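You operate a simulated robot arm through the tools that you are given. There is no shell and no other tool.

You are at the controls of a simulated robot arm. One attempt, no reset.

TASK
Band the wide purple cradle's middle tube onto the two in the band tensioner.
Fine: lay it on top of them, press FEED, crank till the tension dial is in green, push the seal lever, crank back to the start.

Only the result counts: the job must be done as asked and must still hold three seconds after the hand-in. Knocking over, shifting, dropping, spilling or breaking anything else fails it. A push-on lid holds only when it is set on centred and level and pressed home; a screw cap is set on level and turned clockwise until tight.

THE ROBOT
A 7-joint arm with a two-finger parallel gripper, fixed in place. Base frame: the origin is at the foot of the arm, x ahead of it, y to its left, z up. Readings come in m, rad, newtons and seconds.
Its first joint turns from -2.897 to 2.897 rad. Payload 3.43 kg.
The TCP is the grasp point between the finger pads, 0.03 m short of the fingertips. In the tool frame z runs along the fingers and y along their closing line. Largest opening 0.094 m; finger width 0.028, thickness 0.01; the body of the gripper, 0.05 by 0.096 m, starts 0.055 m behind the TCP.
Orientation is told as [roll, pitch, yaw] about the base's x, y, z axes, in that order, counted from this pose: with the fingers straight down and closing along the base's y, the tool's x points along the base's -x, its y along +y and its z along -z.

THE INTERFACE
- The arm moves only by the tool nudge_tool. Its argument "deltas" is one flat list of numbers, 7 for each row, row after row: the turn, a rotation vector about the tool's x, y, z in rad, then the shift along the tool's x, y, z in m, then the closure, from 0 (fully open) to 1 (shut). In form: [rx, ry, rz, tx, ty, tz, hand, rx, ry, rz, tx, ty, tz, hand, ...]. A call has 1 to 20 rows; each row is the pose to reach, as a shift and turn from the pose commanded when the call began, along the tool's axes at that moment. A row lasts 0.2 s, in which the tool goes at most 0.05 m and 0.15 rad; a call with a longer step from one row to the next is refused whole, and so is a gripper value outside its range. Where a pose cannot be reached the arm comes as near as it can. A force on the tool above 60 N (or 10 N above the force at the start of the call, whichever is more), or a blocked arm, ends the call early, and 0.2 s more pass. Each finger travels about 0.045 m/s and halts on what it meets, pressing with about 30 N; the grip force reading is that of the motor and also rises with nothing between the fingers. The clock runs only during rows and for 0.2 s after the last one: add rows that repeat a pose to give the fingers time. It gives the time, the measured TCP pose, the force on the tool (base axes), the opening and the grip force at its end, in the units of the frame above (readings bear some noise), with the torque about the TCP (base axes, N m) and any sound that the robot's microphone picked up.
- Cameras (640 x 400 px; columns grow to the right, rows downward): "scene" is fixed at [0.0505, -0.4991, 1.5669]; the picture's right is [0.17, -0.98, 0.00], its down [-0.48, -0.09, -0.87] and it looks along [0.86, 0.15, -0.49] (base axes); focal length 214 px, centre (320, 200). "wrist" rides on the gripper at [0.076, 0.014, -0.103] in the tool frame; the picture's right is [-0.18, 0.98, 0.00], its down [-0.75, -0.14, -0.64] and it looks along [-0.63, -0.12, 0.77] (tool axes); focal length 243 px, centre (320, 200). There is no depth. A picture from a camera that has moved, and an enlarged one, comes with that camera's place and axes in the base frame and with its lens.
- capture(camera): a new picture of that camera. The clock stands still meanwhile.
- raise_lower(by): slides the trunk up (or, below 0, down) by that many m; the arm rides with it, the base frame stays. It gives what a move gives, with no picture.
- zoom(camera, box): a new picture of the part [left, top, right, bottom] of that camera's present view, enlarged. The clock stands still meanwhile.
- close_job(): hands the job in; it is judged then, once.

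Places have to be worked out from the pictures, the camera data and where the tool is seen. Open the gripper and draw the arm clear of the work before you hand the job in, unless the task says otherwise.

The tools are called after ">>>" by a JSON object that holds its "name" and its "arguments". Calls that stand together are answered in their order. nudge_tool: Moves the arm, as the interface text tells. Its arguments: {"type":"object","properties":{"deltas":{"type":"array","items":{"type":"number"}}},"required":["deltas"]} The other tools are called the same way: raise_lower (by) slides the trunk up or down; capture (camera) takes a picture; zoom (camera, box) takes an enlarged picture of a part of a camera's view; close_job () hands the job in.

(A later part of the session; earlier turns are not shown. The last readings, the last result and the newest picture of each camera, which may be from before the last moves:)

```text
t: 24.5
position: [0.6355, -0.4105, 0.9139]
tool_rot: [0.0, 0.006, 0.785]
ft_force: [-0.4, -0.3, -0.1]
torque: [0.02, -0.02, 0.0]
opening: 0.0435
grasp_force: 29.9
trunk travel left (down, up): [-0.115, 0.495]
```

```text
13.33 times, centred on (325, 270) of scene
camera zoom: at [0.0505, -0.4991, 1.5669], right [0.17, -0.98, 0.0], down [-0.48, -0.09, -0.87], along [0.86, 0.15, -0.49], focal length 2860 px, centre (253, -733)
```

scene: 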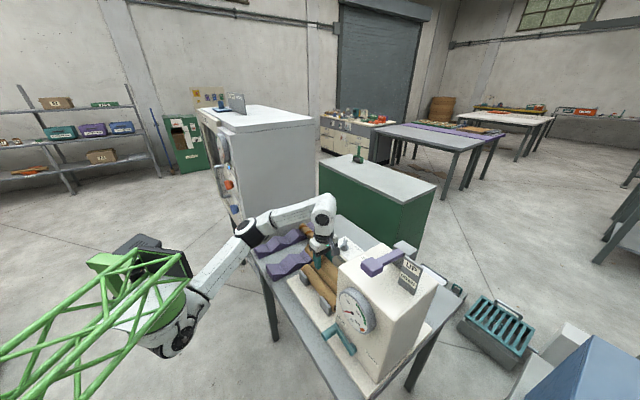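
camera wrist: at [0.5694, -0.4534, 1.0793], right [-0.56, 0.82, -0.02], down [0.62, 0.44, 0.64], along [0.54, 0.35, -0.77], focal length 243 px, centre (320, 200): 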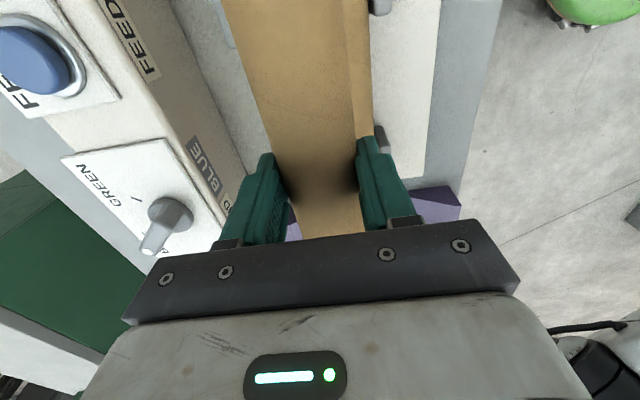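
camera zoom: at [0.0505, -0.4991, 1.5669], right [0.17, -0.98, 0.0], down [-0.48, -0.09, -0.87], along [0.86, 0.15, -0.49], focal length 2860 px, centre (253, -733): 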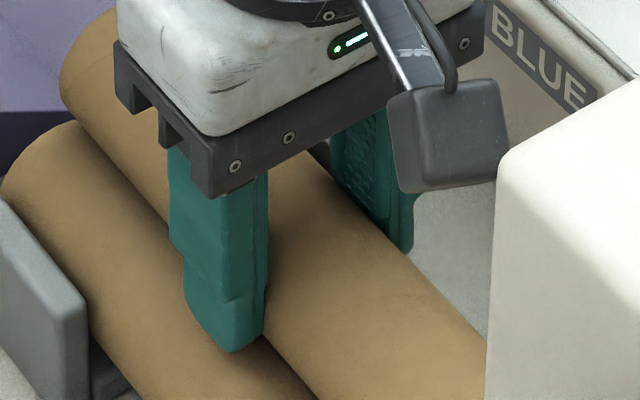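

No contact yet at z=0.914 (vertical force is still noise). I'll continue down in 1.5 mm steps.

>>> {"name": "nudge_tool", "arguments": {"deltas": [0, 0, 0, 0, 0, 0.0015, 1, 0, 0, 0, 0, 0, 0.0015, 1]}}

>>> {"name": "nudge_tool", "arguments": {"deltas": [0, 0, 0, 0, 0, 0.0015, 1, 0, 0, 0, 0, 0, 0.0015, 1]}}

```text
t: 25.1
position: [0.6359, -0.4109, 0.9124]
tool_rot: [0.0, 0.006, 0.785]
ft_force: [0.4, 0.4, -0.2]
torque: [-0.04, 0.01, -0.03]
opening: 0.0436
grasp_force: 30.3
trunk travel left (down, up): [-0.115, 0.495]
```

```text
t: 25.7
position: [0.6356, -0.4106, 0.9109]
tool_rot: [0.001, 0.006, 0.785]
ft_force: [-0.5, 0.9, 1.8]
torque: [0.15, -0.16, 0.07]
opening: 0.0434
grasp_force: 30.1
trunk travel left (down, up): [-0.115, 0.495]
```

First contact shows: a slight torque says the +a end touches first (tilt ~0.004 rad). I'll level with ry −0.004 and ease down another 1 mm.

>>> {"name": "nudge_tool", "arguments": {"deltas": [0.004, -0.004, 0, 0, 0, 0.0, 1, 0.004, -0.004, 0, 0, 0, 0.001, 1, 0.004, -0.004, 0, 0, 0, 0.001, 1]}}

```text
t: 26.5
position: [0.6346, -0.4109, 0.9108]
tool_rot: [-0.004, 0.001, 0.785]
ft_force: [0.7, 0.6, 10.4]
torque: [0.06, -0.08, -0.04]
opening: 0.0437
grasp_force: 30.6
trunk travel left (down, up): [-0.115, 0.495]
```

Force is now 10 N straight up with little torque, so the tube is seated evenly in the groove. I'll check the picture before releasing.

>>> {"name": "zoom", "arguments": {"camera": "wrist", "box": [200, 0, 440, 200]}}

>>> {"name": "zoom", "arguments": {"camera": "scene", "box": [305, 250, 345, 290]}}

```text
2.00 times, centred on (320, 100) of wrist
camera zoom: at [0.5715, -0.455, 1.0136], right [-0.56, 0.83, -0.01], down [0.63, 0.44, 0.64], along [0.53, 0.36, -0.77], focal length 485 px, centre (320, 400)
```

zoom: 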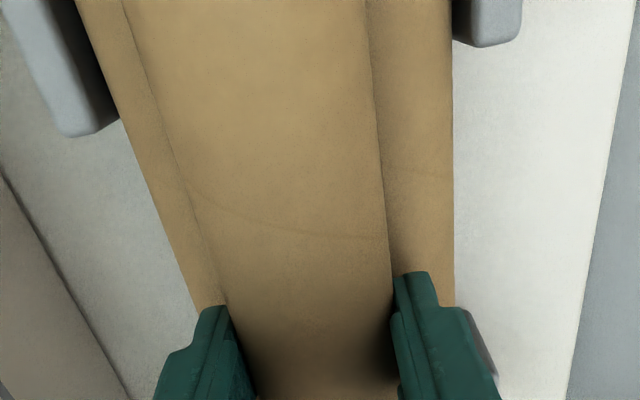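

```text
10.00 times, centred on (325, 270) of scene
camera zoom: at [0.0505, -0.4991, 1.5669], right [0.17, -0.98, 0.0], down [-0.48, -0.09, -0.87], along [0.86, 0.15, -0.49], focal length 2145 px, centre (270, -500)
```

zoom: 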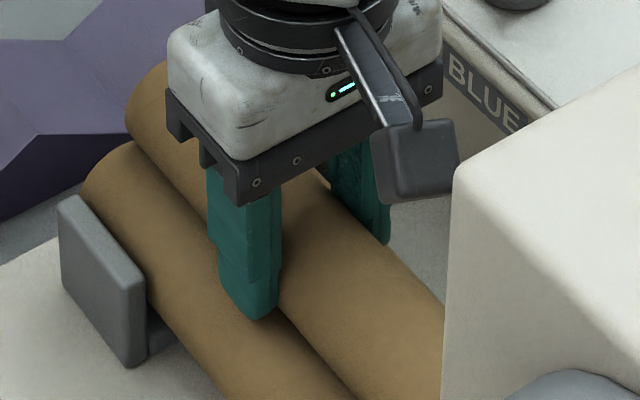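

The tube lies squarely in the groove. I'll release by opening partway, then rise straight up by the trunk.

>>> {"name": "nudge_tool", "arguments": {"deltas": [0, 0, 0, 0, 0, 0, 0.45, 0, 0, 0, 0, 0, 0, 0.35, 0, 0, 0, 0, 0, 0, 0.25, 0, 0, 0, 0, 0, 0, 0.25, 0, 0, 0, 0, 0, 0, 0.25]}}

>>> {"name": "zoom", "arguments": {"camera": "scene", "box": [305, 250, 345, 290]}}

>>> {"name": "zoom", "arguments": {"camera": "wrist", "box": [200, 0, 440, 200]}}

```text
t: 27.7
position: [0.6343, -0.4112, 0.9093]
tool_rot: [-0.003, 0.001, 0.787]
ft_force: [0.0, 0.1, -0.5]
torque: [-0.01, -0.03, 0.0]
opening: 0.0704
grasp_force: 0.0
trunk travel left (down, up): [-0.115, 0.495]
```

```text
10.00 times, centred on (325, 270) of scene
camera zoom: at [0.0505, -0.4991, 1.5669], right [0.17, -0.98, 0.0], down [-0.48, -0.09, -0.87], along [0.86, 0.15, -0.49], focal length 2145 px, centre (270, -500)
```

zoom: 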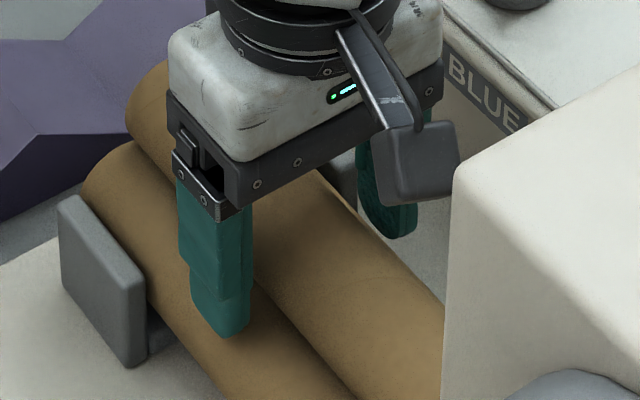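

```text
2.00 times, centred on (320, 100) of wrist
camera zoom: at [0.5717, -0.4553, 1.0126], right [-0.56, 0.83, 0.0], down [0.63, 0.44, 0.64], along [0.53, 0.36, -0.77], focal length 485 px, centre (320, 400)
```

zoom: 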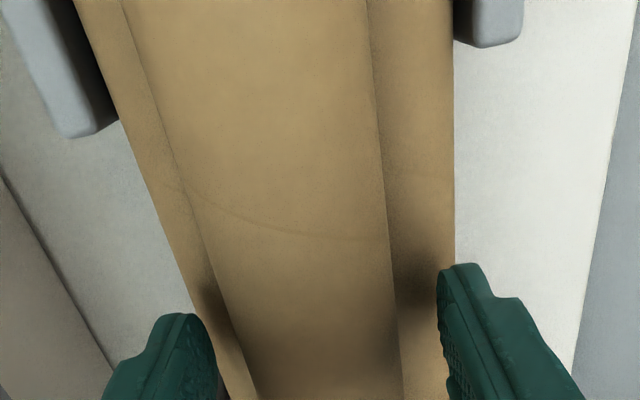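

The tube stayed put after release. I'll raise the trunk straight up to clear.

>>> {"name": "raise_lower", "arguments": {"by": 0.2}}

>>> {"name": "capture", "arguments": {"camera": "wrist"}}

>>> {"name": "capture", "arguments": {"camera": "scene"}}

```text
t: 29.9
position: [0.6362, -0.4098, 1.1094]
tool_rot: [-0.002, 0.001, 0.785]
ft_force: [0.8, -0.3, 0.4]
torque: [0.03, 0.01, 0.0]
opening: 0.0705
grasp_force: 0.1
trunk travel left (down, up): [-0.315, 0.295]
```

```text
taken
camera wrist: at [0.5717, -0.4553, 1.2125], right [-0.56, 0.83, 0.0], down [0.63, 0.44, 0.64], along [0.53, 0.36, -0.77], focal length 243 px, centre (320, 200)
```

wrist: 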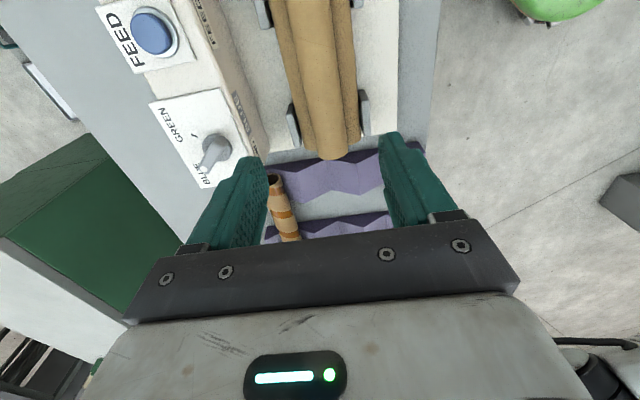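

```text
taken
```

scene: 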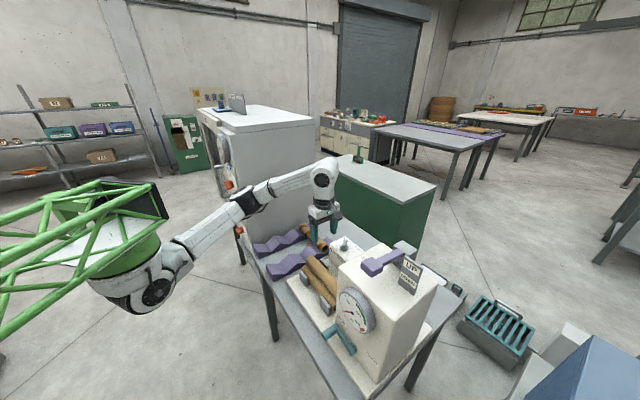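

The tube rests well on the pair. For FEED (near (0.692,-0.580), top z≈0.915), the camera on the tool's −a side would hit the tensioner's wall, so I'll rise 40 mm and yaw the tool by −90° so the camera faces the bench front. I'll watch how well the arm follows.

>>> {"name": "nudge_tool", "arguments": {"deltas": [0, 0, 0.0, 0, 0, -0.02, 0.25, 0, 0, 0.13, 0, 0, -0.04, 0.4, 0, 0, 0.26, 0, 0, -0.04, 0.6, 0, 0, 0.39, 0, 0, -0.04, 0.8, 0, 0, 0.52, 0, 0, -0.04, 1, 0, 0, 0.65, 0, 0, -0.04, 1, 0, 0, 0.78, 0, 0, -0.04, 1]}}

>>> {"name": "capture", "arguments": {"camera": "scene"}}

```text
t: 31.4
position: [0.6355, -0.4104, 1.1504]
tool_rot: [-0.002, -0.002, 0.004]
ft_force: [-0.1, 0.5, 0.0]
torque: [0.0, 0.0, -0.01]
opening: 0.0001
grasp_force: 30.1
trunk travel left (down, up): [-0.315, 0.295]
```

```text
taken
```

scene: 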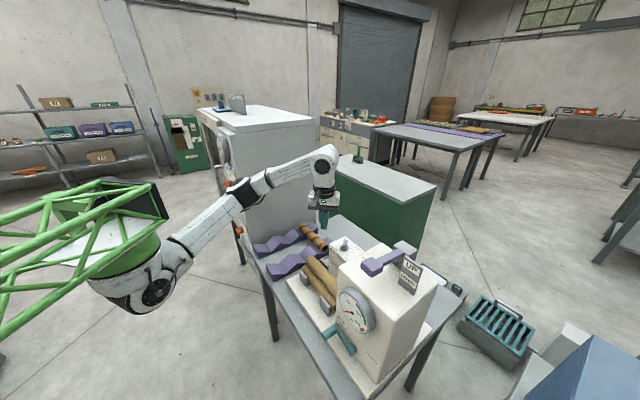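

Tracking is exact here. I'll continue the yaw another −0.785 rad.

>>> {"name": "nudge_tool", "arguments": {"deltas": [0, 0, 0.13, 0, 0, 0, 1, 0, 0, 0.26, 0, 0, 0, 1, 0, 0, 0.39, 0, 0, 0, 1, 0, 0, 0.52, 0, 0, 0, 1, 0, 0, 0.65, 0, 0, 0, 1, 0, 0, 0.79, 0, 0, 0, 1, 0, 0, 0.79, 0, 0, 0, 1]}}

>>> {"name": "capture", "arguments": {"camera": "wrist"}}

>>> {"name": "capture", "arguments": {"camera": "scene"}}

```text
t: 33.0
position: [0.6361, -0.4103, 1.1496]
tool_rot: [-0.001, -0.003, -0.785]
ft_force: [-0.1, 0.4, -0.3]
torque: [0.02, 0.0, 0.0]
opening: 0.0
grasp_force: 30.1
trunk travel left (down, up): [-0.315, 0.295]
```

```text
taken
camera wrist: at [0.592, -0.3467, 1.2523], right [0.83, 0.56, 0.0], down [0.43, -0.63, 0.65], along [0.36, -0.53, -0.76], focal length 243 px, centre (320, 200)
```

wrist: 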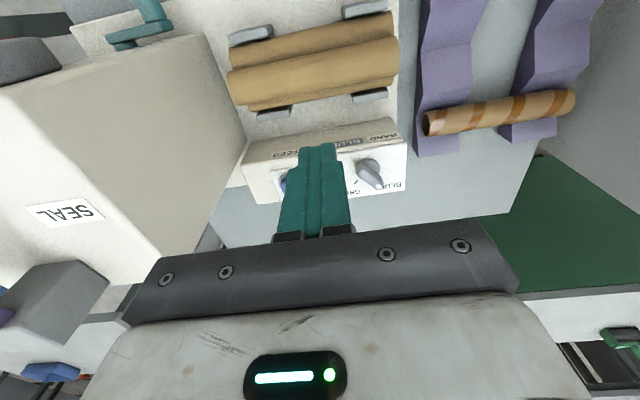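

```text
taken
```

scene: 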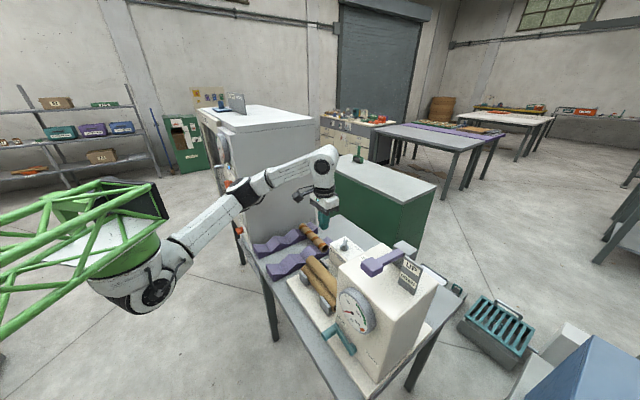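

Yaw −0.785 is reached exactly. I'll move over toward FEED at this height, stopping about 15 mm short in b so I can look at the button.

>>> {"name": "nudge_tool", "arguments": {"deltas": [0, 0, 0, -0.035, -0.018, 0, 1, 0, 0, 0, -0.07, -0.036, 0, 1, 0, 0, 0, -0.105, -0.054, 0, 1, 0, 0, 0, -0.13, -0.07, 0, 1, 0, 0, 0, -0.145, -0.0806, 0, 1, 0, 0, 0, -0.145, -0.0806, 0, 1]}}

>>> {"name": "capture", "arguments": {"camera": "wrist"}}

>>> {"name": "zoom", "arguments": {"camera": "scene", "box": [270, 130, 450, 310]}}

```text
t: 34.5
position: [0.6794, -0.5655, 1.1545]
tool_rot: [0.002, -0.023, -0.801]
ft_force: [0.5, 0.4, -0.3]
torque: [0.01, 0.01, -0.01]
opening: 0.0002
grasp_force: 30.2
out of reach, approached as far as the arm can: row 5
trunk travel left (down, up): [-0.315, 0.295]
```

```text
taken
camera wrist: at [0.6336, -0.5011, 1.2559], right [0.83, 0.55, 0.01], down [0.41, -0.63, 0.66], along [0.37, -0.55, -0.75], focal length 243 px, centre (320, 200)
```

wrist: 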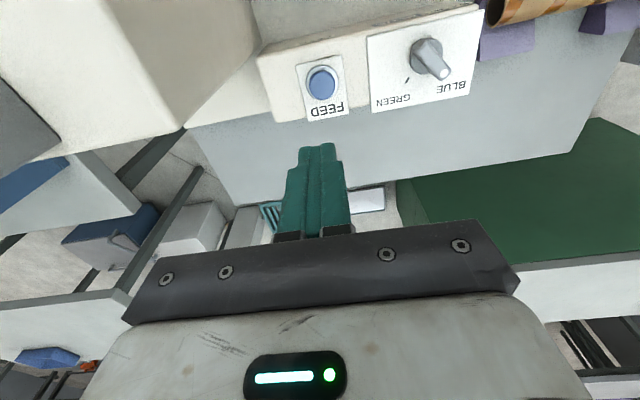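

```text
2.22 times, centred on (360, 220) of scene
camera zoom: at [0.0505, -0.4991, 1.5669], right [0.17, -0.98, 0.0], down [-0.48, -0.09, -0.87], along [0.86, 0.15, -0.49], focal length 477 px, centre (231, 156)
```

zoom: 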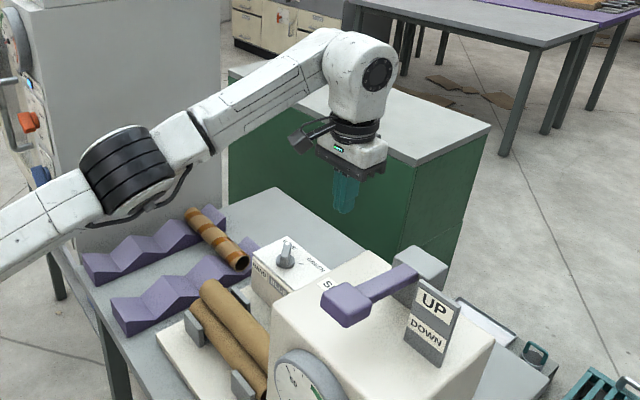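

This height is near the arm's outer reach (slight tilt). The button shows at about (0.691,-0.579), consistent with before. Descending eases the reach, so I'll go down to z≈1.0 over the button while correcting orientation.

>>> {"name": "nudge_tool", "arguments": {"deltas": [0.004, 0.003, -0.004, 0, 0, 0.035, 1, 0.009, 0.007, -0.008, -0.004, 0, 0.07, 1, 0.0177, 0.0148, -0.016, -0.01, -0.001, 0.105, 1, 0.0177, 0.0148, -0.016, -0.0177, -0.0013, 0.14, 1, 0.0177, 0.0148, -0.016, -0.0177, -0.0013, 0.1545, 1, 0.0177, 0.0148, -0.016, -0.0177, -0.0013, 0.1545, 1]}}

>>> {"name": "capture", "arguments": {"camera": "wrist"}}

>>> {"name": "zoom", "arguments": {"camera": "scene", "box": [300, 180, 400, 280]}}

```text
t: 35.9
position: [0.6946, -0.5859, 0.9951]
tool_rot: [-0.02, 0.009, -0.767]
ft_force: [-0.8, -0.3, -0.2]
torque: [0.0, 0.03, -0.04]
opening: 0.0002
grasp_force: 29.8
trunk travel left (down, up): [-0.315, 0.295]
```

```text
taken
camera wrist: at [0.6517, -0.5214, 1.099], right [0.82, 0.58, -0.02], down [0.46, -0.62, 0.64], along [0.36, -0.53, -0.77], focal length 243 px, centre (320, 200)
```

wrist: 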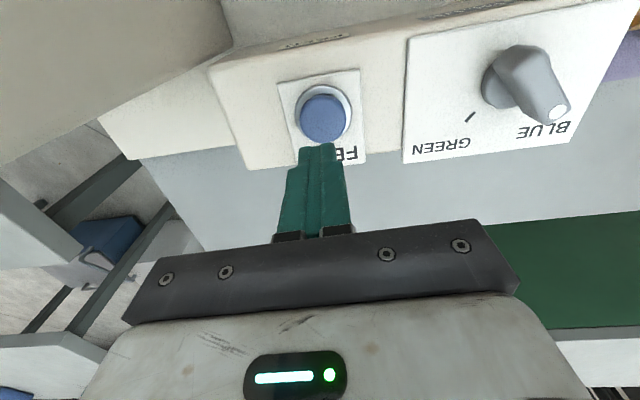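

```text
4.00 times, centred on (350, 230) of scene
camera zoom: at [0.0505, -0.4991, 1.5669], right [0.17, -0.98, 0.0], down [-0.48, -0.09, -0.87], along [0.86, 0.15, -0.49], focal length 858 px, centre (200, 80)
```

zoom: 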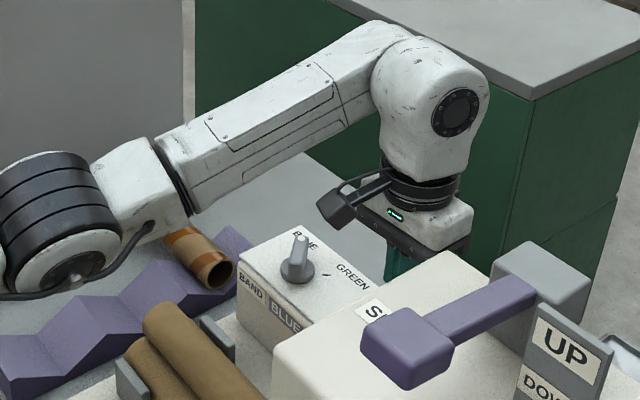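

The button centre is at (0.692,-0.579), and the fingertip is about 7 mm past it in b. I'll shift, trim the tilt, and descend to tips near z≈0.935.

>>> {"name": "nudge_tool", "arguments": {"deltas": [-0.01, 0.004, 0.009, 0.0074, 0.0032, 0.01, 1, -0.02, 0.0078, 0.018, 0.0074, 0.0032, 0.02, 1, -0.02, 0.0078, 0.018, 0.0074, 0.0032, 0.03, 1, -0.02, 0.0078, 0.018, 0.0074, 0.0032, 0.03, 1]}}

>>> {"name": "zoom", "arguments": {"camera": "wrist", "box": [220, 60, 420, 240]}}

```text
t: 36.9
position: [0.6895, -0.5784, 0.965]
tool_rot: [0.003, 0.019, -0.786]
ft_force: [-0.4, -0.3, -1.0]
torque: [0.02, -0.02, 0.03]
opening: 0.0
grasp_force: 30.0
trunk travel left (down, up): [-0.315, 0.295]
```

```text
2.22 times, centred on (320, 150) of wrist
camera zoom: at [0.6477, -0.5164, 1.0696], right [0.83, 0.56, 0.0], down [0.44, -0.64, 0.63], along [0.35, -0.52, -0.78], focal length 539 px, centre (320, 311)
```

zoom: 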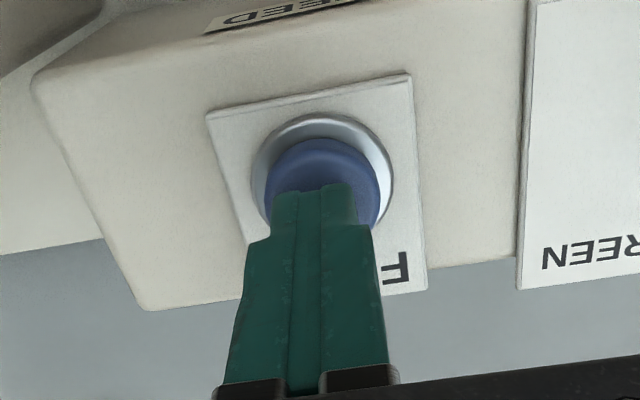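

The fingertips are over the button. I'll press down in small steps and watch the force and sounds.

>>> {"name": "nudge_tool", "arguments": {"deltas": [0, 0, 0, 0, 0.001, 0.006, 1, 0, 0, 0, 0, 0.001, 0.012, 1, 0, 0, 0, 0, 0.001, 0.012, 1]}}

```text
t: 37.6
position: [0.6898, -0.577, 0.9556]
tool_rot: [0.001, 0.016, -0.788]
ft_force: [1.4, 5.0, 12.7]
torque: [0.05, -0.16, 0.05]
opening: 0.0
grasp_force: 30.3
trunk travel left (down, up): [-0.315, 0.295]
heard: click
```

A click was heard at about 13 N, so FEED is pressed. I'll lift off and look at the result.

>>> {"name": "nudge_tool", "arguments": {"deltas": [0, 0, 0, 0, 0, -0.01, 1, 0, 0, 0, 0, 0, -0.03, 1, 0, 0, 0, 0, 0, -0.05, 1]}}

>>> {"name": "capture", "arguments": {"camera": "wrist"}}

>>> {"name": "zoom", "arguments": {"camera": "scene", "box": [290, 230, 370, 310]}}

```text
t: 38.5
position: [0.6904, -0.5776, 1.004]
tool_rot: [0.0, 0.018, -0.787]
ft_force: [-0.2, -0.1, -0.1]
torque: [0.02, -0.04, 0.01]
opening: 0.0
grasp_force: 30.3
trunk travel left (down, up): [-0.315, 0.295]
```

```text
taken
camera wrist: at [0.648, -0.5155, 1.1074], right [0.83, 0.56, 0.0], down [0.44, -0.64, 0.63], along [0.35, -0.52, -0.78], focal length 243 px, centre (320, 200)
```

wrist: 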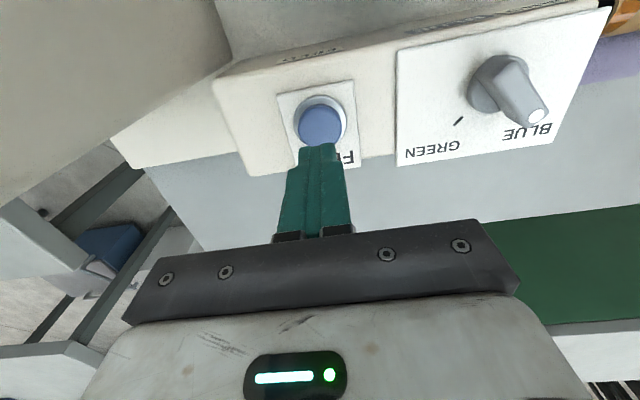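

```text
5.00 times, centred on (330, 270) of scene
camera zoom: at [0.0505, -0.4991, 1.5669], right [0.17, -0.98, 0.0], down [-0.48, -0.09, -0.87], along [0.86, 0.15, -0.49], focal length 1072 px, centre (270, -150)
```

zoom: 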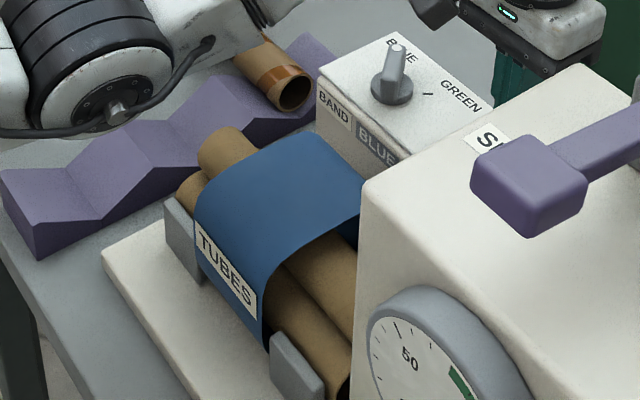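

The band fed: a blue strap labelled TUBES now wraps all three tubes. I'll retreat up, over toward +a, and then forward to the bench front, staying clear of the knob, the wall and the lever.

>>> {"name": "nudge_tool", "arguments": {"deltas": [0, 0, 0, 0, 0, -0.03, 1, 0, 0, 0, 0, 0, -0.06, 1, 0, 0, 0, 0.02, 0.03, -0.07, 1, 0, 0, 0, 0.05, 0.06, -0.07, 1, 0, 0, 0, 0.09, 0.08, -0.07, 1, 0, 0, 0, 0.13, 0.08, -0.07, 1, 0, 0, 0, 0.16, 0.08, -0.07, 1, 0, 0, 0, 0.16, 0.08, -0.07, 1]}}

>>> {"name": "capture", "arguments": {"camera": "scene"}}

```text
t: 40.2
position: [0.6346, -0.4077, 1.077]
tool_rot: [0.002, 0.019, -0.785]
ft_force: [-0.3, -0.8, -0.9]
torque: [0.02, 0.01, 0.01]
opening: 0.0
grasp_force: 30.8
trunk travel left (down, up): [-0.315, 0.295]
```

```text
taken
```

scene: 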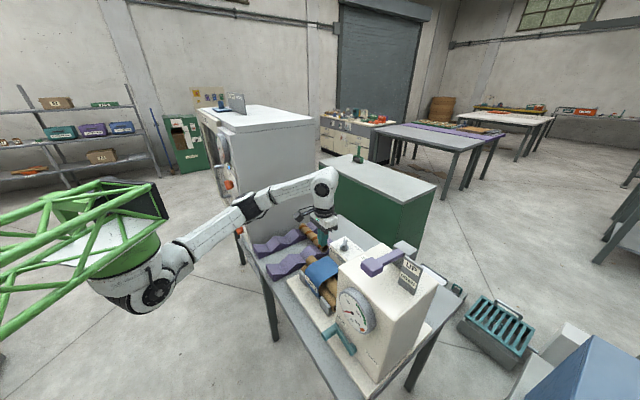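

Next I'll go forward off the machine's front (b≈0.53) and then along −a to face the crank and dial, trimming the slight tilt.

>>> {"name": "nudge_tool", "arguments": {"deltas": [-0.012, -0.0148, 0, 0.04, 0, 0, 1, -0.012, -0.0148, 0, 0.08, 0, 0, 1, -0.012, -0.0148, 0, 0.12, 0, 0, 1, -0.012, -0.0148, 0, 0.16, 0, 0, 1, -0.012, -0.0148, 0, 0.2, -0.01, 0, 1, -0.012, -0.0148, 0, 0.207, -0.05, 0, 1, -0.012, -0.0148, 0, 0.207, -0.09, 0, 1, -0.012, -0.0148, 0, 0.207, -0.13, 0, 1, -0.012, -0.0148, 0, 0.207, -0.17, 0, 1, -0.012, -0.0148, 0, 0.207, -0.19, 0, 1, -0.012, -0.0148, 0, 0.207, -0.19, 0, 1]}}

>>> {"name": "capture", "arguments": {"camera": "scene"}}

>>> {"name": "capture", "arguments": {"camera": "wrist"}}

```text
t: 42.6
position: [0.3556, -0.398, 1.0797]
tool_rot: [0.013, 0.004, -0.787]
ft_force: [0.5, 0.4, -0.7]
torque: [-0.01, 0.0, 0.0]
opening: 0.0
grasp_force: 30.0
trunk travel left (down, up): [-0.315, 0.295]
```

```text
taken
```

scene: 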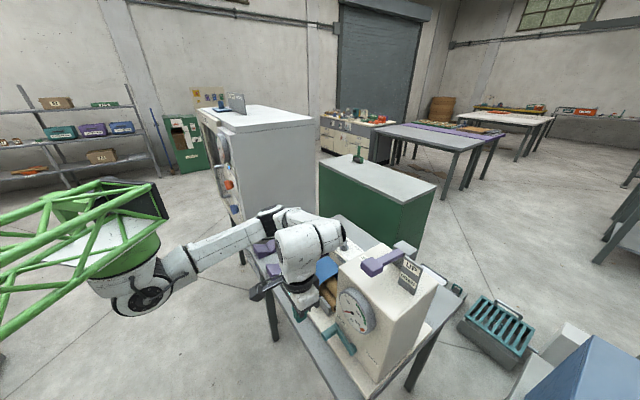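

```text
taken
camera wrist: at [0.3111, -0.3355, 1.1835], right [0.83, 0.56, 0.01], down [0.43, -0.64, 0.64], along [0.37, -0.52, -0.77], focal length 243 px, centre (320, 200)
```

wrist: 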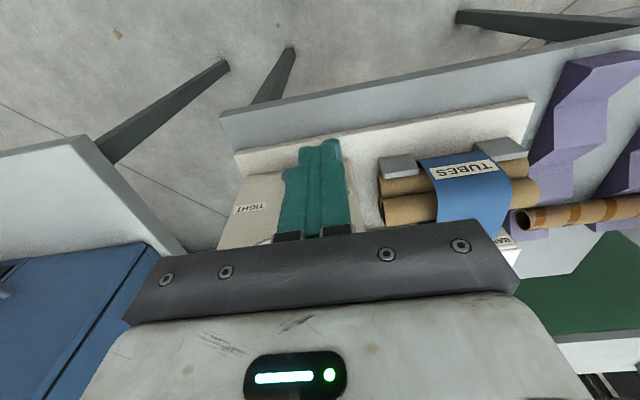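

The tool now faces the machine's front. I'll open the fingers so the wrist camera can see the crank between them.

>>> {"name": "nudge_tool", "arguments": {"deltas": [0, 0, 0, 0, 0, 0, 0.5, 0, 0, 0, 0, 0, 0, 0, 0, 0, 0, 0, 0, 0, 0, 0, 0, 0, 0, 0, 0, 0, 0, 0, 0, 0, 0, 0, 0, 0, 0, 0, 0, 0, 0, 0]}}

>>> {"name": "capture", "arguments": {"camera": "wrist"}}

>>> {"name": "zoom", "arguments": {"camera": "wrist", "box": [200, 80, 440, 240]}}

>>> {"name": "zoom", "arguments": {"camera": "scene", "box": [230, 200, 430, 380]}}

```text
t: 44.0
position: [0.3556, -0.3967, 1.0803]
tool_rot: [0.013, 0.003, -0.787]
ft_force: [0.4, -0.6, -0.1]
torque: [0.02, 0.0, -0.01]
opening: 0.094
grasp_force: 0.0
trunk travel left (down, up): [-0.315, 0.295]
```

```text
taken
camera wrist: at [0.3114, -0.3352, 1.1835], right [0.83, 0.56, 0.01], down [0.43, -0.64, 0.64], along [0.37, -0.52, -0.77], focal length 243 px, centre (320, 200)
```

wrist: 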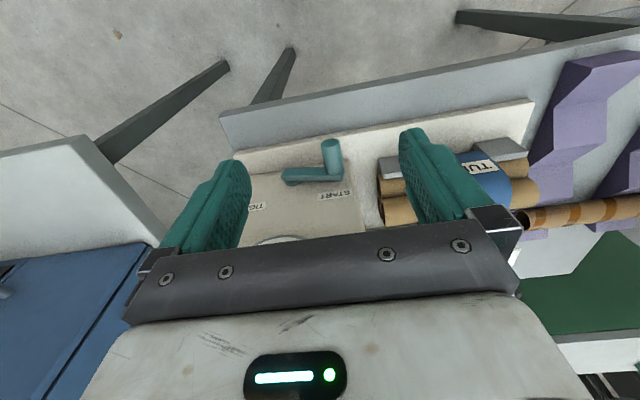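

```text
2.50 times, centred on (320, 160) of wrist
camera zoom: at [0.3114, -0.3352, 1.1835], right [0.83, 0.56, 0.01], down [0.43, -0.64, 0.64], along [0.37, -0.52, -0.77], focal length 606 px, centre (320, 300)
```

zoom: 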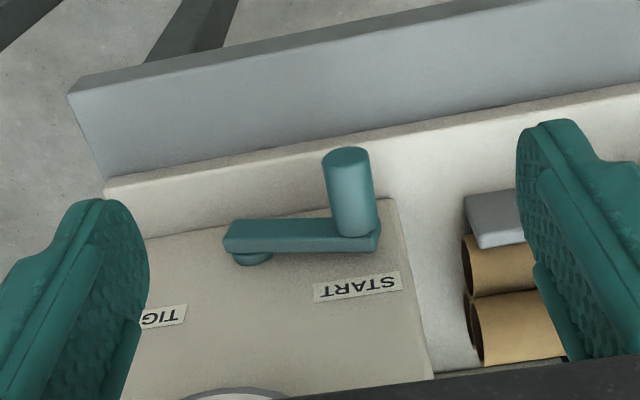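

```text
2.22 times, centred on (330, 290) of scene
camera zoom: at [0.0505, -0.4991, 1.5669], right [0.17, -0.98, 0.0], down [-0.48, -0.09, -0.87], along [0.86, 0.15, -0.49], focal length 477 px, centre (298, 0)
```

zoom: 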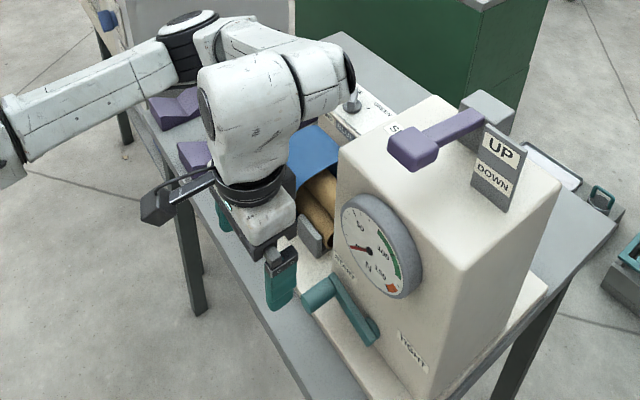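

The crank peg runs from about (a −0.028, b 0.60) to b 0.65 at z≈0.891, with a diameter of about 25 mm. The pivot is at a≈−0.10, z≈0.875. I'll lower in front of it with a slight lean (hand top away from the dial) and look again from close up.

>>> {"name": "nudge_tool", "arguments": {"deltas": [0, -0.03, 0, 0, 0.0016, 0.035, 0, 0, -0.06, 0, 0, 0.0016, 0.07, 0, 0, -0.1, 0, 0, 0.0016, 0.105, 0, 0, -0.13, 0, 0, 0.0016, 0.14, 0, 0, -0.15, 0, 0, 0.0016, 0.165, 0, 0, -0.15, 0, 0, 0.0016, 0.18, 0, 0, -0.15, 0, 0, 0.0016, 0.18, 0]}}

>>> {"name": "capture", "arguments": {"camera": "wrist"}}

>>> {"name": "zoom", "arguments": {"camera": "scene", "box": [230, 200, 430, 380]}}

```text
t: 45.6
position: [0.3559, -0.393, 0.9018]
tool_rot: [0.012, -0.148, -0.788]
ft_force: [-0.4, 0.2, 0.8]
torque: [0.02, 0.01, -0.02]
opening: 0.0939
grasp_force: 0.0
trunk travel left (down, up): [-0.315, 0.295]
```

```text
taken
camera wrist: at [0.3025, -0.3205, 0.9922], right [0.82, 0.56, 0.04], down [0.35, -0.57, 0.74], along [0.44, -0.6, -0.67], focal length 243 px, centre (320, 200)
```

wrist: 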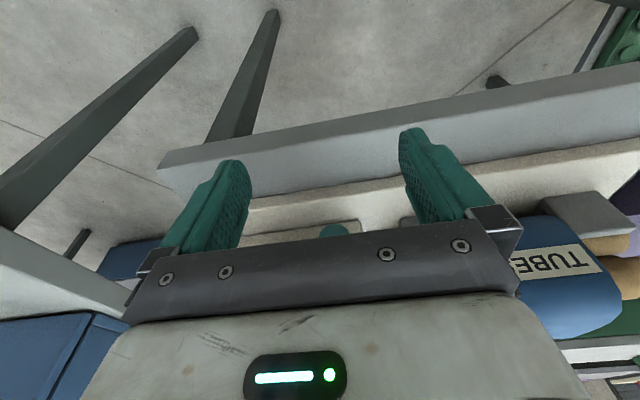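

```text
2.22 times, centred on (330, 290) of scene
camera zoom: at [0.0505, -0.4991, 1.5669], right [0.17, -0.98, 0.0], down [-0.48, -0.09, -0.87], along [0.86, 0.15, -0.49], focal length 477 px, centre (298, 0)
```

zoom: 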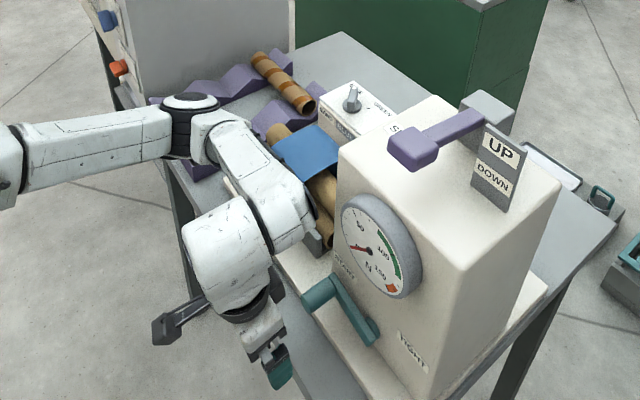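

The peg is centred between the fingers (a≈−0.028), about 75 mm ahead. I'll slide in toward it with fingers open so they straddle it, peg level with the pads.

>>> {"name": "nudge_tool", "arguments": {"deltas": [0, 0, 0, -0.025, -0.0008, 0.01, 0, 0, 0, 0, -0.05, -0.0016, 0.017, 0, 0, 0, 0, -0.0753, -0.0016, 0.0235, 0, 0, 0, 0, -0.0753, -0.0016, 0.0235, 0]}}

>>> {"name": "capture", "arguments": {"camera": "wrist"}}

>>> {"name": "zoom", "arguments": {"camera": "scene", "box": [290, 240, 410, 360]}}

```text
t: 46.6
position: [0.4057, -0.4451, 0.8888]
tool_rot: [0.015, -0.15, -0.806]
ft_force: [0.1, -0.3, 0.5]
torque: [-0.01, 0.0, -0.03]
opening: 0.0939
grasp_force: 0.0
trunk travel left (down, up): [-0.315, 0.295]
```

```text
taken
camera wrist: at [0.3517, -0.3717, 0.9795], right [0.83, 0.55, 0.04], down [0.34, -0.57, 0.75], along [0.43, -0.61, -0.66], focal length 243 px, centre (320, 200)
```

wrist: 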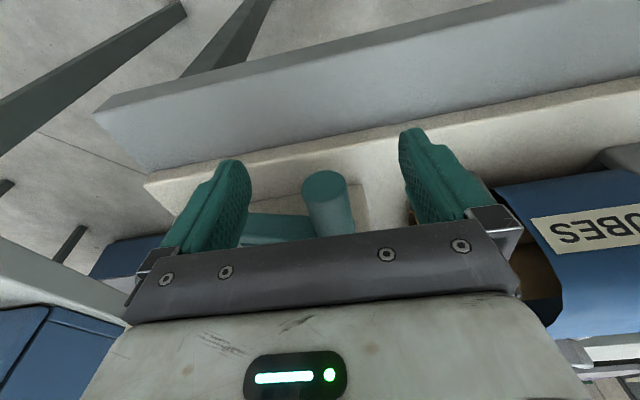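

```text
3.33 times, centred on (350, 300) of scene
camera zoom: at [0.0505, -0.4991, 1.5669], right [0.17, -0.98, 0.0], down [-0.48, -0.09, -0.87], along [0.86, 0.15, -0.49], focal length 715 px, centre (220, -133)
```

zoom: 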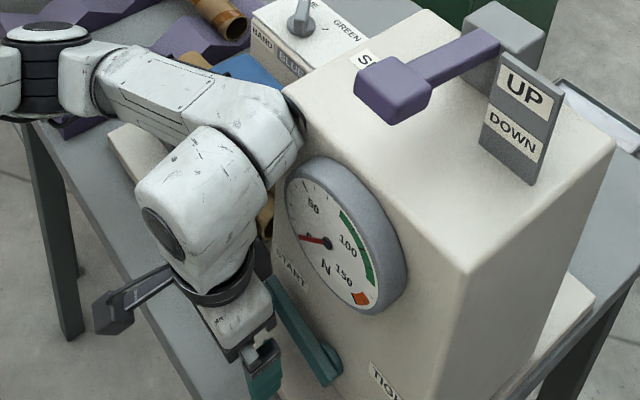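

The fingers straddle the peg, and the TCP is right at its outer end. The wrist link is near the machine's corner, so I'll lean the hand further away (another 0.3 rad about the TCP) before going deeper.

>>> {"name": "nudge_tool", "arguments": {"deltas": [0, -0.1, 0, 0, 0, 0, 0, 0, -0.2, 0, 0, 0, 0, 0, 0, -0.3, 0, 0, 0, 0, 0, 0, -0.3, 0, 0, 0, 0, 0]}}

>>> {"name": "capture", "arguments": {"camera": "wrist"}}

>>> {"name": "zoom", "arguments": {"camera": "scene", "box": [270, 220, 410, 360]}}

```text
t: 47.6
position: [0.4121, -0.4492, 0.8876]
tool_rot: [0.012, -0.446, -0.792]
ft_force: [0.7, -0.8, -0.1]
torque: [-0.02, -0.01, -0.02]
opening: 0.0941
grasp_force: 0.1
trunk travel left (down, up): [-0.315, 0.295]
```

```text
taken
camera wrist: at [0.3415, -0.3601, 0.9487], right [0.81, 0.58, 0.09], down [0.18, -0.39, 0.9], along [0.56, -0.72, -0.42], focal length 243 px, centre (320, 200)
```

wrist: 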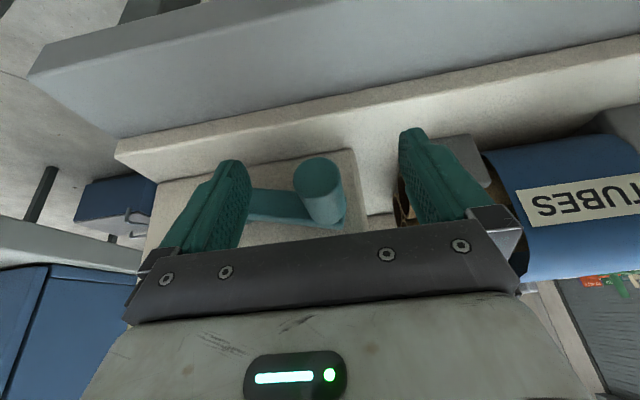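

```text
2.86 times, centred on (340, 290) of scene
camera zoom: at [0.0505, -0.4991, 1.5669], right [0.17, -0.98, 0.0], down [-0.48, -0.09, -0.87], along [0.86, 0.15, -0.49], focal length 613 px, centre (263, -57)
```

zoom: 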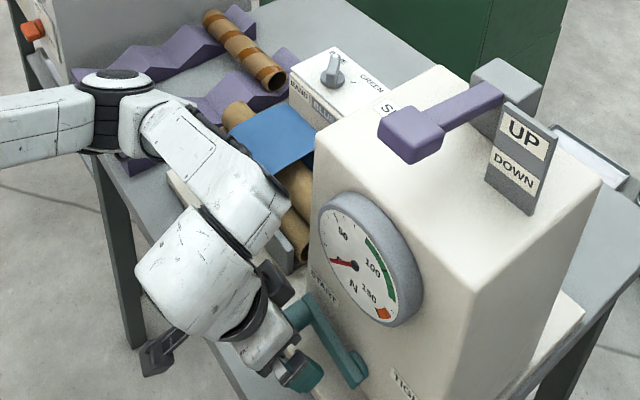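

The lean works, and the hand is clear of the dial. I'll zoom on the crank to fix the arm's angle before gripping.

>>> {"name": "zoom", "arguments": {"camera": "wrist", "box": [220, 120, 420, 250]}}

>>> {"name": "zoom", "arguments": {"camera": "scene", "box": [325, 270, 385, 330]}}

```text
3.08 times, centred on (320, 185) of wrist
camera zoom: at [0.3415, -0.3601, 0.9487], right [0.81, 0.58, 0.09], down [0.18, -0.39, 0.9], along [0.56, -0.72, -0.42], focal length 746 px, centre (320, 246)
```

zoom: 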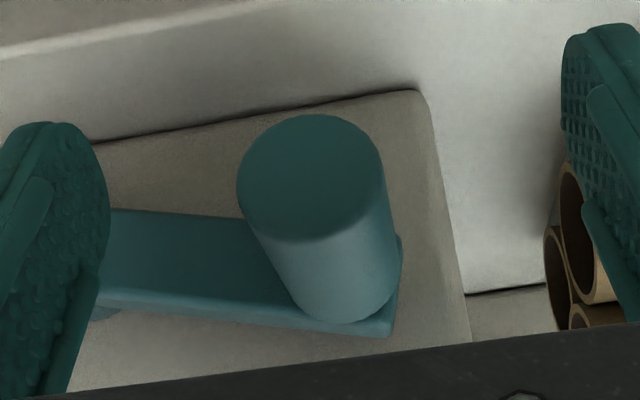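

```text
6.67 times, centred on (355, 300) of scene
camera zoom: at [0.0505, -0.4991, 1.5669], right [0.17, -0.98, 0.0], down [-0.48, -0.09, -0.87], along [0.86, 0.15, -0.49], focal length 1430 px, centre (87, -467)
```

zoom: 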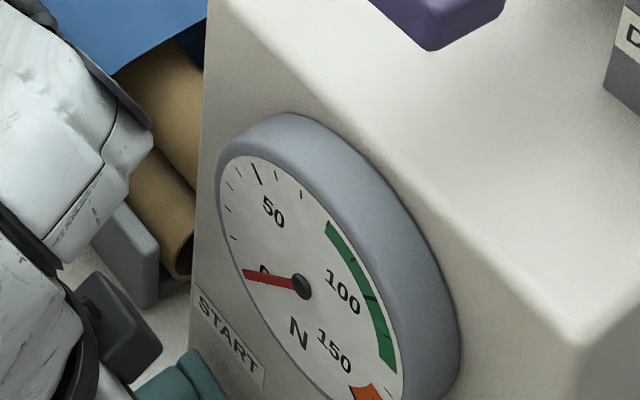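

The crank arm sits about 15° above horizontal, with pivot ≈ (a −0.100, z 0.868) and radius ≈ 0.075. The dial reads 0, and the green zone runs from about 80 to 130. I'll go 8 mm deeper along the peg and close on it.

>>> {"name": "nudge_tool", "arguments": {"deltas": [0, 0, 0, -0.0076, -0.001, 0.0026, 0, 0, 0, 0, -0.0076, -0.001, 0.0026, 0.3, 0, 0, 0, -0.0076, -0.001, 0.0026, 0.5, 0, 0, 0, -0.0076, -0.001, 0.0026, 0.6, 0, 0, 0, -0.0076, -0.001, 0.0026, 0.6, 0, 0, 0, -0.0076, -0.001, 0.0026, 0.6]}}

>>> {"name": "zoom", "arguments": {"camera": "wrist", "box": [220, 120, 420, 250]}}

```text
t: 49.0
position: [0.416, -0.4535, 0.8894]
tool_rot: [0.013, -0.447, -0.791]
ft_force: [-0.7, -0.4, -0.1]
torque: [0.04, 0.01, 0.01]
opening: 0.0376
grasp_force: 0.1
trunk travel left (down, up): [-0.315, 0.295]
```

```text
3.08 times, centred on (320, 185) of wrist
camera zoom: at [0.3457, -0.3658, 0.9499], right [0.81, 0.58, 0.09], down [0.18, -0.39, 0.9], along [0.56, -0.72, -0.42], focal length 746 px, centre (320, 246)
```

zoom: 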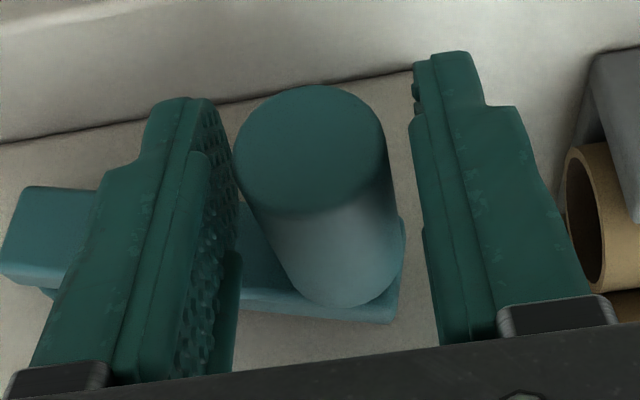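

The peg is between the pads, slightly toward the −a finger. I'll shift 2.5 mm and close to grip it.

>>> {"name": "nudge_tool", "arguments": {"deltas": [0, 0, 0, 0, -0.0025, 0, 0.6, 0, 0, 0, 0, -0.0025, 0, 0.8, 0, 0, 0, 0, -0.0025, 0, 1, 0, 0, 0, 0, -0.0025, 0, 1]}}

>>> {"name": "zoom", "arguments": {"camera": "wrist", "box": [220, 120, 420, 250]}}

```text
t: 50.0
position: [0.4151, -0.4539, 0.8891]
tool_rot: [0.019, -0.444, -0.79]
ft_force: [16.3, 20.2, 4.4]
torque: [0.32, 0.0, -0.31]
opening: 0.0289
grasp_force: 44.9
trunk travel left (down, up): [-0.315, 0.295]
```

```text
3.08 times, centred on (320, 185) of wrist
camera zoom: at [0.3455, -0.3663, 0.9499], right [0.81, 0.58, 0.09], down [0.18, -0.39, 0.9], along [0.56, -0.71, -0.42], focal length 746 px, centre (320, 246)
```

zoom: 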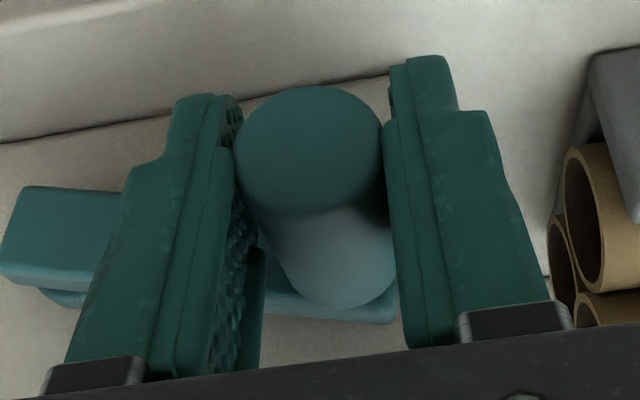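

Gripped at 0.029 (peg diameter). There's a 26 N sideways load from being off-centre, so I'll ease +1.5 mm in a.

>>> {"name": "nudge_tool", "arguments": {"deltas": [0, 0, 0, 0, 0.0015, 0, 1, 0, 0, 0, 0, 0.0015, 0, 1]}}

```text
t: 50.6
position: [0.4155, -0.4544, 0.89]
tool_rot: [0.013, -0.446, -0.792]
ft_force: [14.0, 16.6, 8.1]
torque: [0.18, 0.24, -0.23]
opening: 0.0282
grasp_force: 44.6
trunk travel left (down, up): [-0.315, 0.295]
```

>>> {"name": "nudge_tool", "arguments": {"deltas": [0, 0, 0, 0, 0.003, 0, 1, 0, 0, 0, 0, 0.003, 0, 1]}}

```text
t: 51.2
position: [0.4148, -0.4549, 0.8897]
tool_rot: [0.01, -0.445, -0.795]
ft_force: [-6.8, -6.1, 7.7]
torque: [-0.15, 0.37, 0.07]
opening: 0.0287
grasp_force: 44.6
trunk travel left (down, up): [-0.315, 0.295]
```

Now centred (small residual forces). I'll try the first few degrees of cranking upward along the arc (15°→25°) and watch force and dial.

>>> {"name": "nudge_tool", "arguments": {"deltas": [0, 0, 0, -0.0025, -0.0025, -0.0052, 1, 0, 0, 0, -0.005, -0.0053, -0.0105, 1, 0, 0, 0, -0.005, -0.0053, -0.0105, 1]}}

>>> {"name": "zoom", "arguments": {"camera": "wrist", "box": [220, 120, 420, 250]}}

>>> {"name": "zoom", "arguments": {"camera": "scene", "box": [310, 260, 390, 340]}}

```text
t: 52.0
position: [0.4137, -0.4566, 0.9007]
tool_rot: [0.016, -0.443, -0.792]
ft_force: [1.5, -0.5, -8.1]
torque: [0.43, -0.12, 0.05]
opening: 0.028
grasp_force: 44.8
trunk travel left (down, up): [-0.315, 0.295]
```

```text
3.08 times, centred on (320, 185) of wrist
camera zoom: at [0.3433, -0.3686, 0.9609], right [0.81, 0.58, 0.09], down [0.18, -0.4, 0.9], along [0.56, -0.72, -0.42], focal length 746 px, centre (320, 246)
```

zoom: 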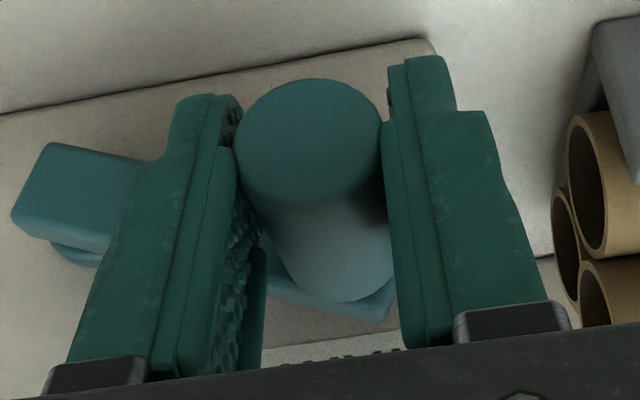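

```text
5.00 times, centred on (350, 300) of scene
camera zoom: at [0.0505, -0.4991, 1.5669], right [0.17, -0.98, 0.0], down [-0.48, -0.09, -0.87], along [0.86, 0.15, -0.49], focal length 1072 px, centre (170, -300)
```

zoom: 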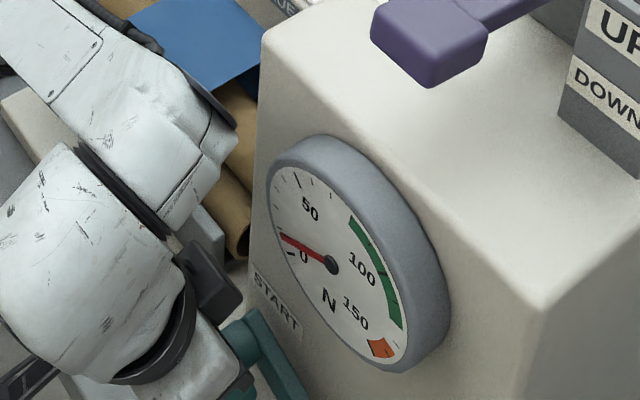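

The crank follows and the needle has moved off 0 to about 8, with only a small force. I'll continue along the arc to about 55°, pausing to check the grip, force and dial.

>>> {"name": "nudge_tool", "arguments": {"deltas": [0, 0, 0, -0.0025, -0.003, -0.0052, 1, 0, 0, 0, -0.0049, -0.0065, -0.0102, 1, 0, 0, 0, -0.0071, -0.0105, -0.0149, 1, 0, 0, 0, -0.0092, -0.0149, -0.0192, 1, 0, 0, 0, -0.0111, -0.0198, -0.0233, 1, 0, 0, 0, -0.0128, -0.025, -0.0268, 1, 0, 0, 0, -0.0128, -0.025, -0.0268, 1]}}

>>> {"name": "zoom", "arguments": {"camera": "wrist", "box": [220, 120, 420, 250]}}

>>> {"name": "zoom", "arguments": {"camera": "scene", "box": [310, 260, 390, 340]}}

```text
t: 53.4
position: [0.398, -0.4727, 0.9328]
tool_rot: [0.028, -0.447, -0.797]
ft_force: [9.6, 29.3, 29.5]
torque: [1.25, 0.37, -0.73]
opening: 0.0255
grasp_force: 44.8
trunk travel left (down, up): [-0.315, 0.295]
stopped in row 6: the force on the tool passed its limit at 65 N (the readings are from after the stop); the commanded pose is now the measured one
```

```text
3.08 times, centred on (320, 185) of wrist
camera zoom: at [0.3277, -0.3841, 0.9931], right [0.81, 0.58, 0.1], down [0.17, -0.4, 0.9], along [0.56, -0.71, -0.42], focal length 746 px, centre (320, 246)
```

zoom: 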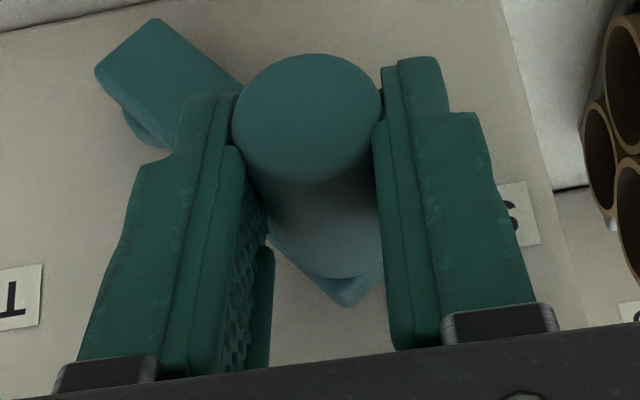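

```text
5.00 times, centred on (350, 300) of scene
camera zoom: at [0.0505, -0.4991, 1.5669], right [0.17, -0.98, 0.0], down [-0.48, -0.09, -0.87], along [0.86, 0.15, -0.49], focal length 1072 px, centre (170, -300)
```

zoom: 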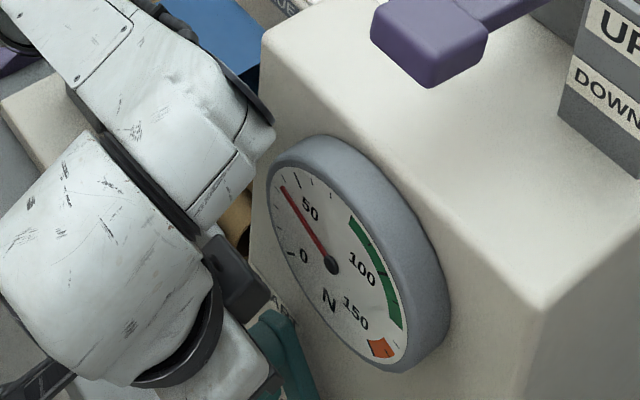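

The needle is at about 42, with the crank near 51°. The call stopped on force because the tool's path ran a few mm off the true arc and the peg slipped toward the fingertips. I'll loosen the grip to see whether the crank holds by itself and to relieve the strain.

>>> {"name": "nudge_tool", "arguments": {"deltas": [0, 0, 0, 0, 0, 0, 0.7, 0, 0, 0, 0, 0, 0, 0.6, 0, 0, 0, 0, 0, 0, 0.6]}}

>>> {"name": "zoom", "arguments": {"camera": "wrist", "box": [220, 120, 420, 250]}}

>>> {"name": "zoom", "arguments": {"camera": "scene", "box": [310, 260, 390, 340]}}

```text
t: 54.2
position: [0.3991, -0.4739, 0.9295]
tool_rot: [0.024, -0.45, -0.794]
ft_force: [2.0, 0.0, 1.7]
torque: [0.09, 0.14, -0.02]
opening: 0.0377
grasp_force: 0.0
trunk travel left (down, up): [-0.315, 0.295]
```

```text
3.08 times, centred on (320, 185) of wrist
camera zoom: at [0.3275, -0.3863, 0.991], right [0.81, 0.58, 0.1], down [0.17, -0.4, 0.9], along [0.56, -0.71, -0.42], focal length 746 px, centre (320, 246)
```

zoom: 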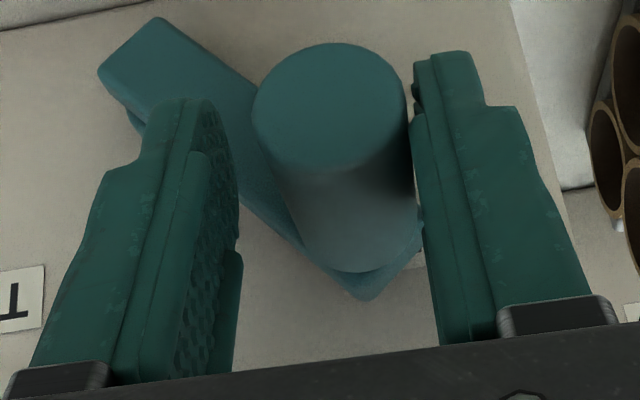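

```text
5.00 times, centred on (350, 300) of scene
camera zoom: at [0.0505, -0.4991, 1.5669], right [0.17, -0.98, 0.0], down [-0.48, -0.09, -0.87], along [0.86, 0.15, -0.49], focal length 1072 px, centre (170, -300)
```

zoom: 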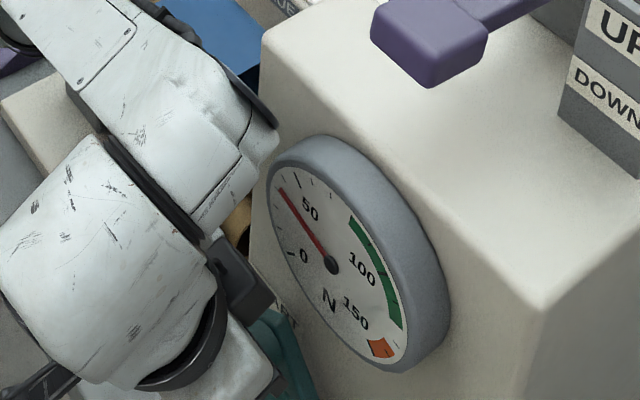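

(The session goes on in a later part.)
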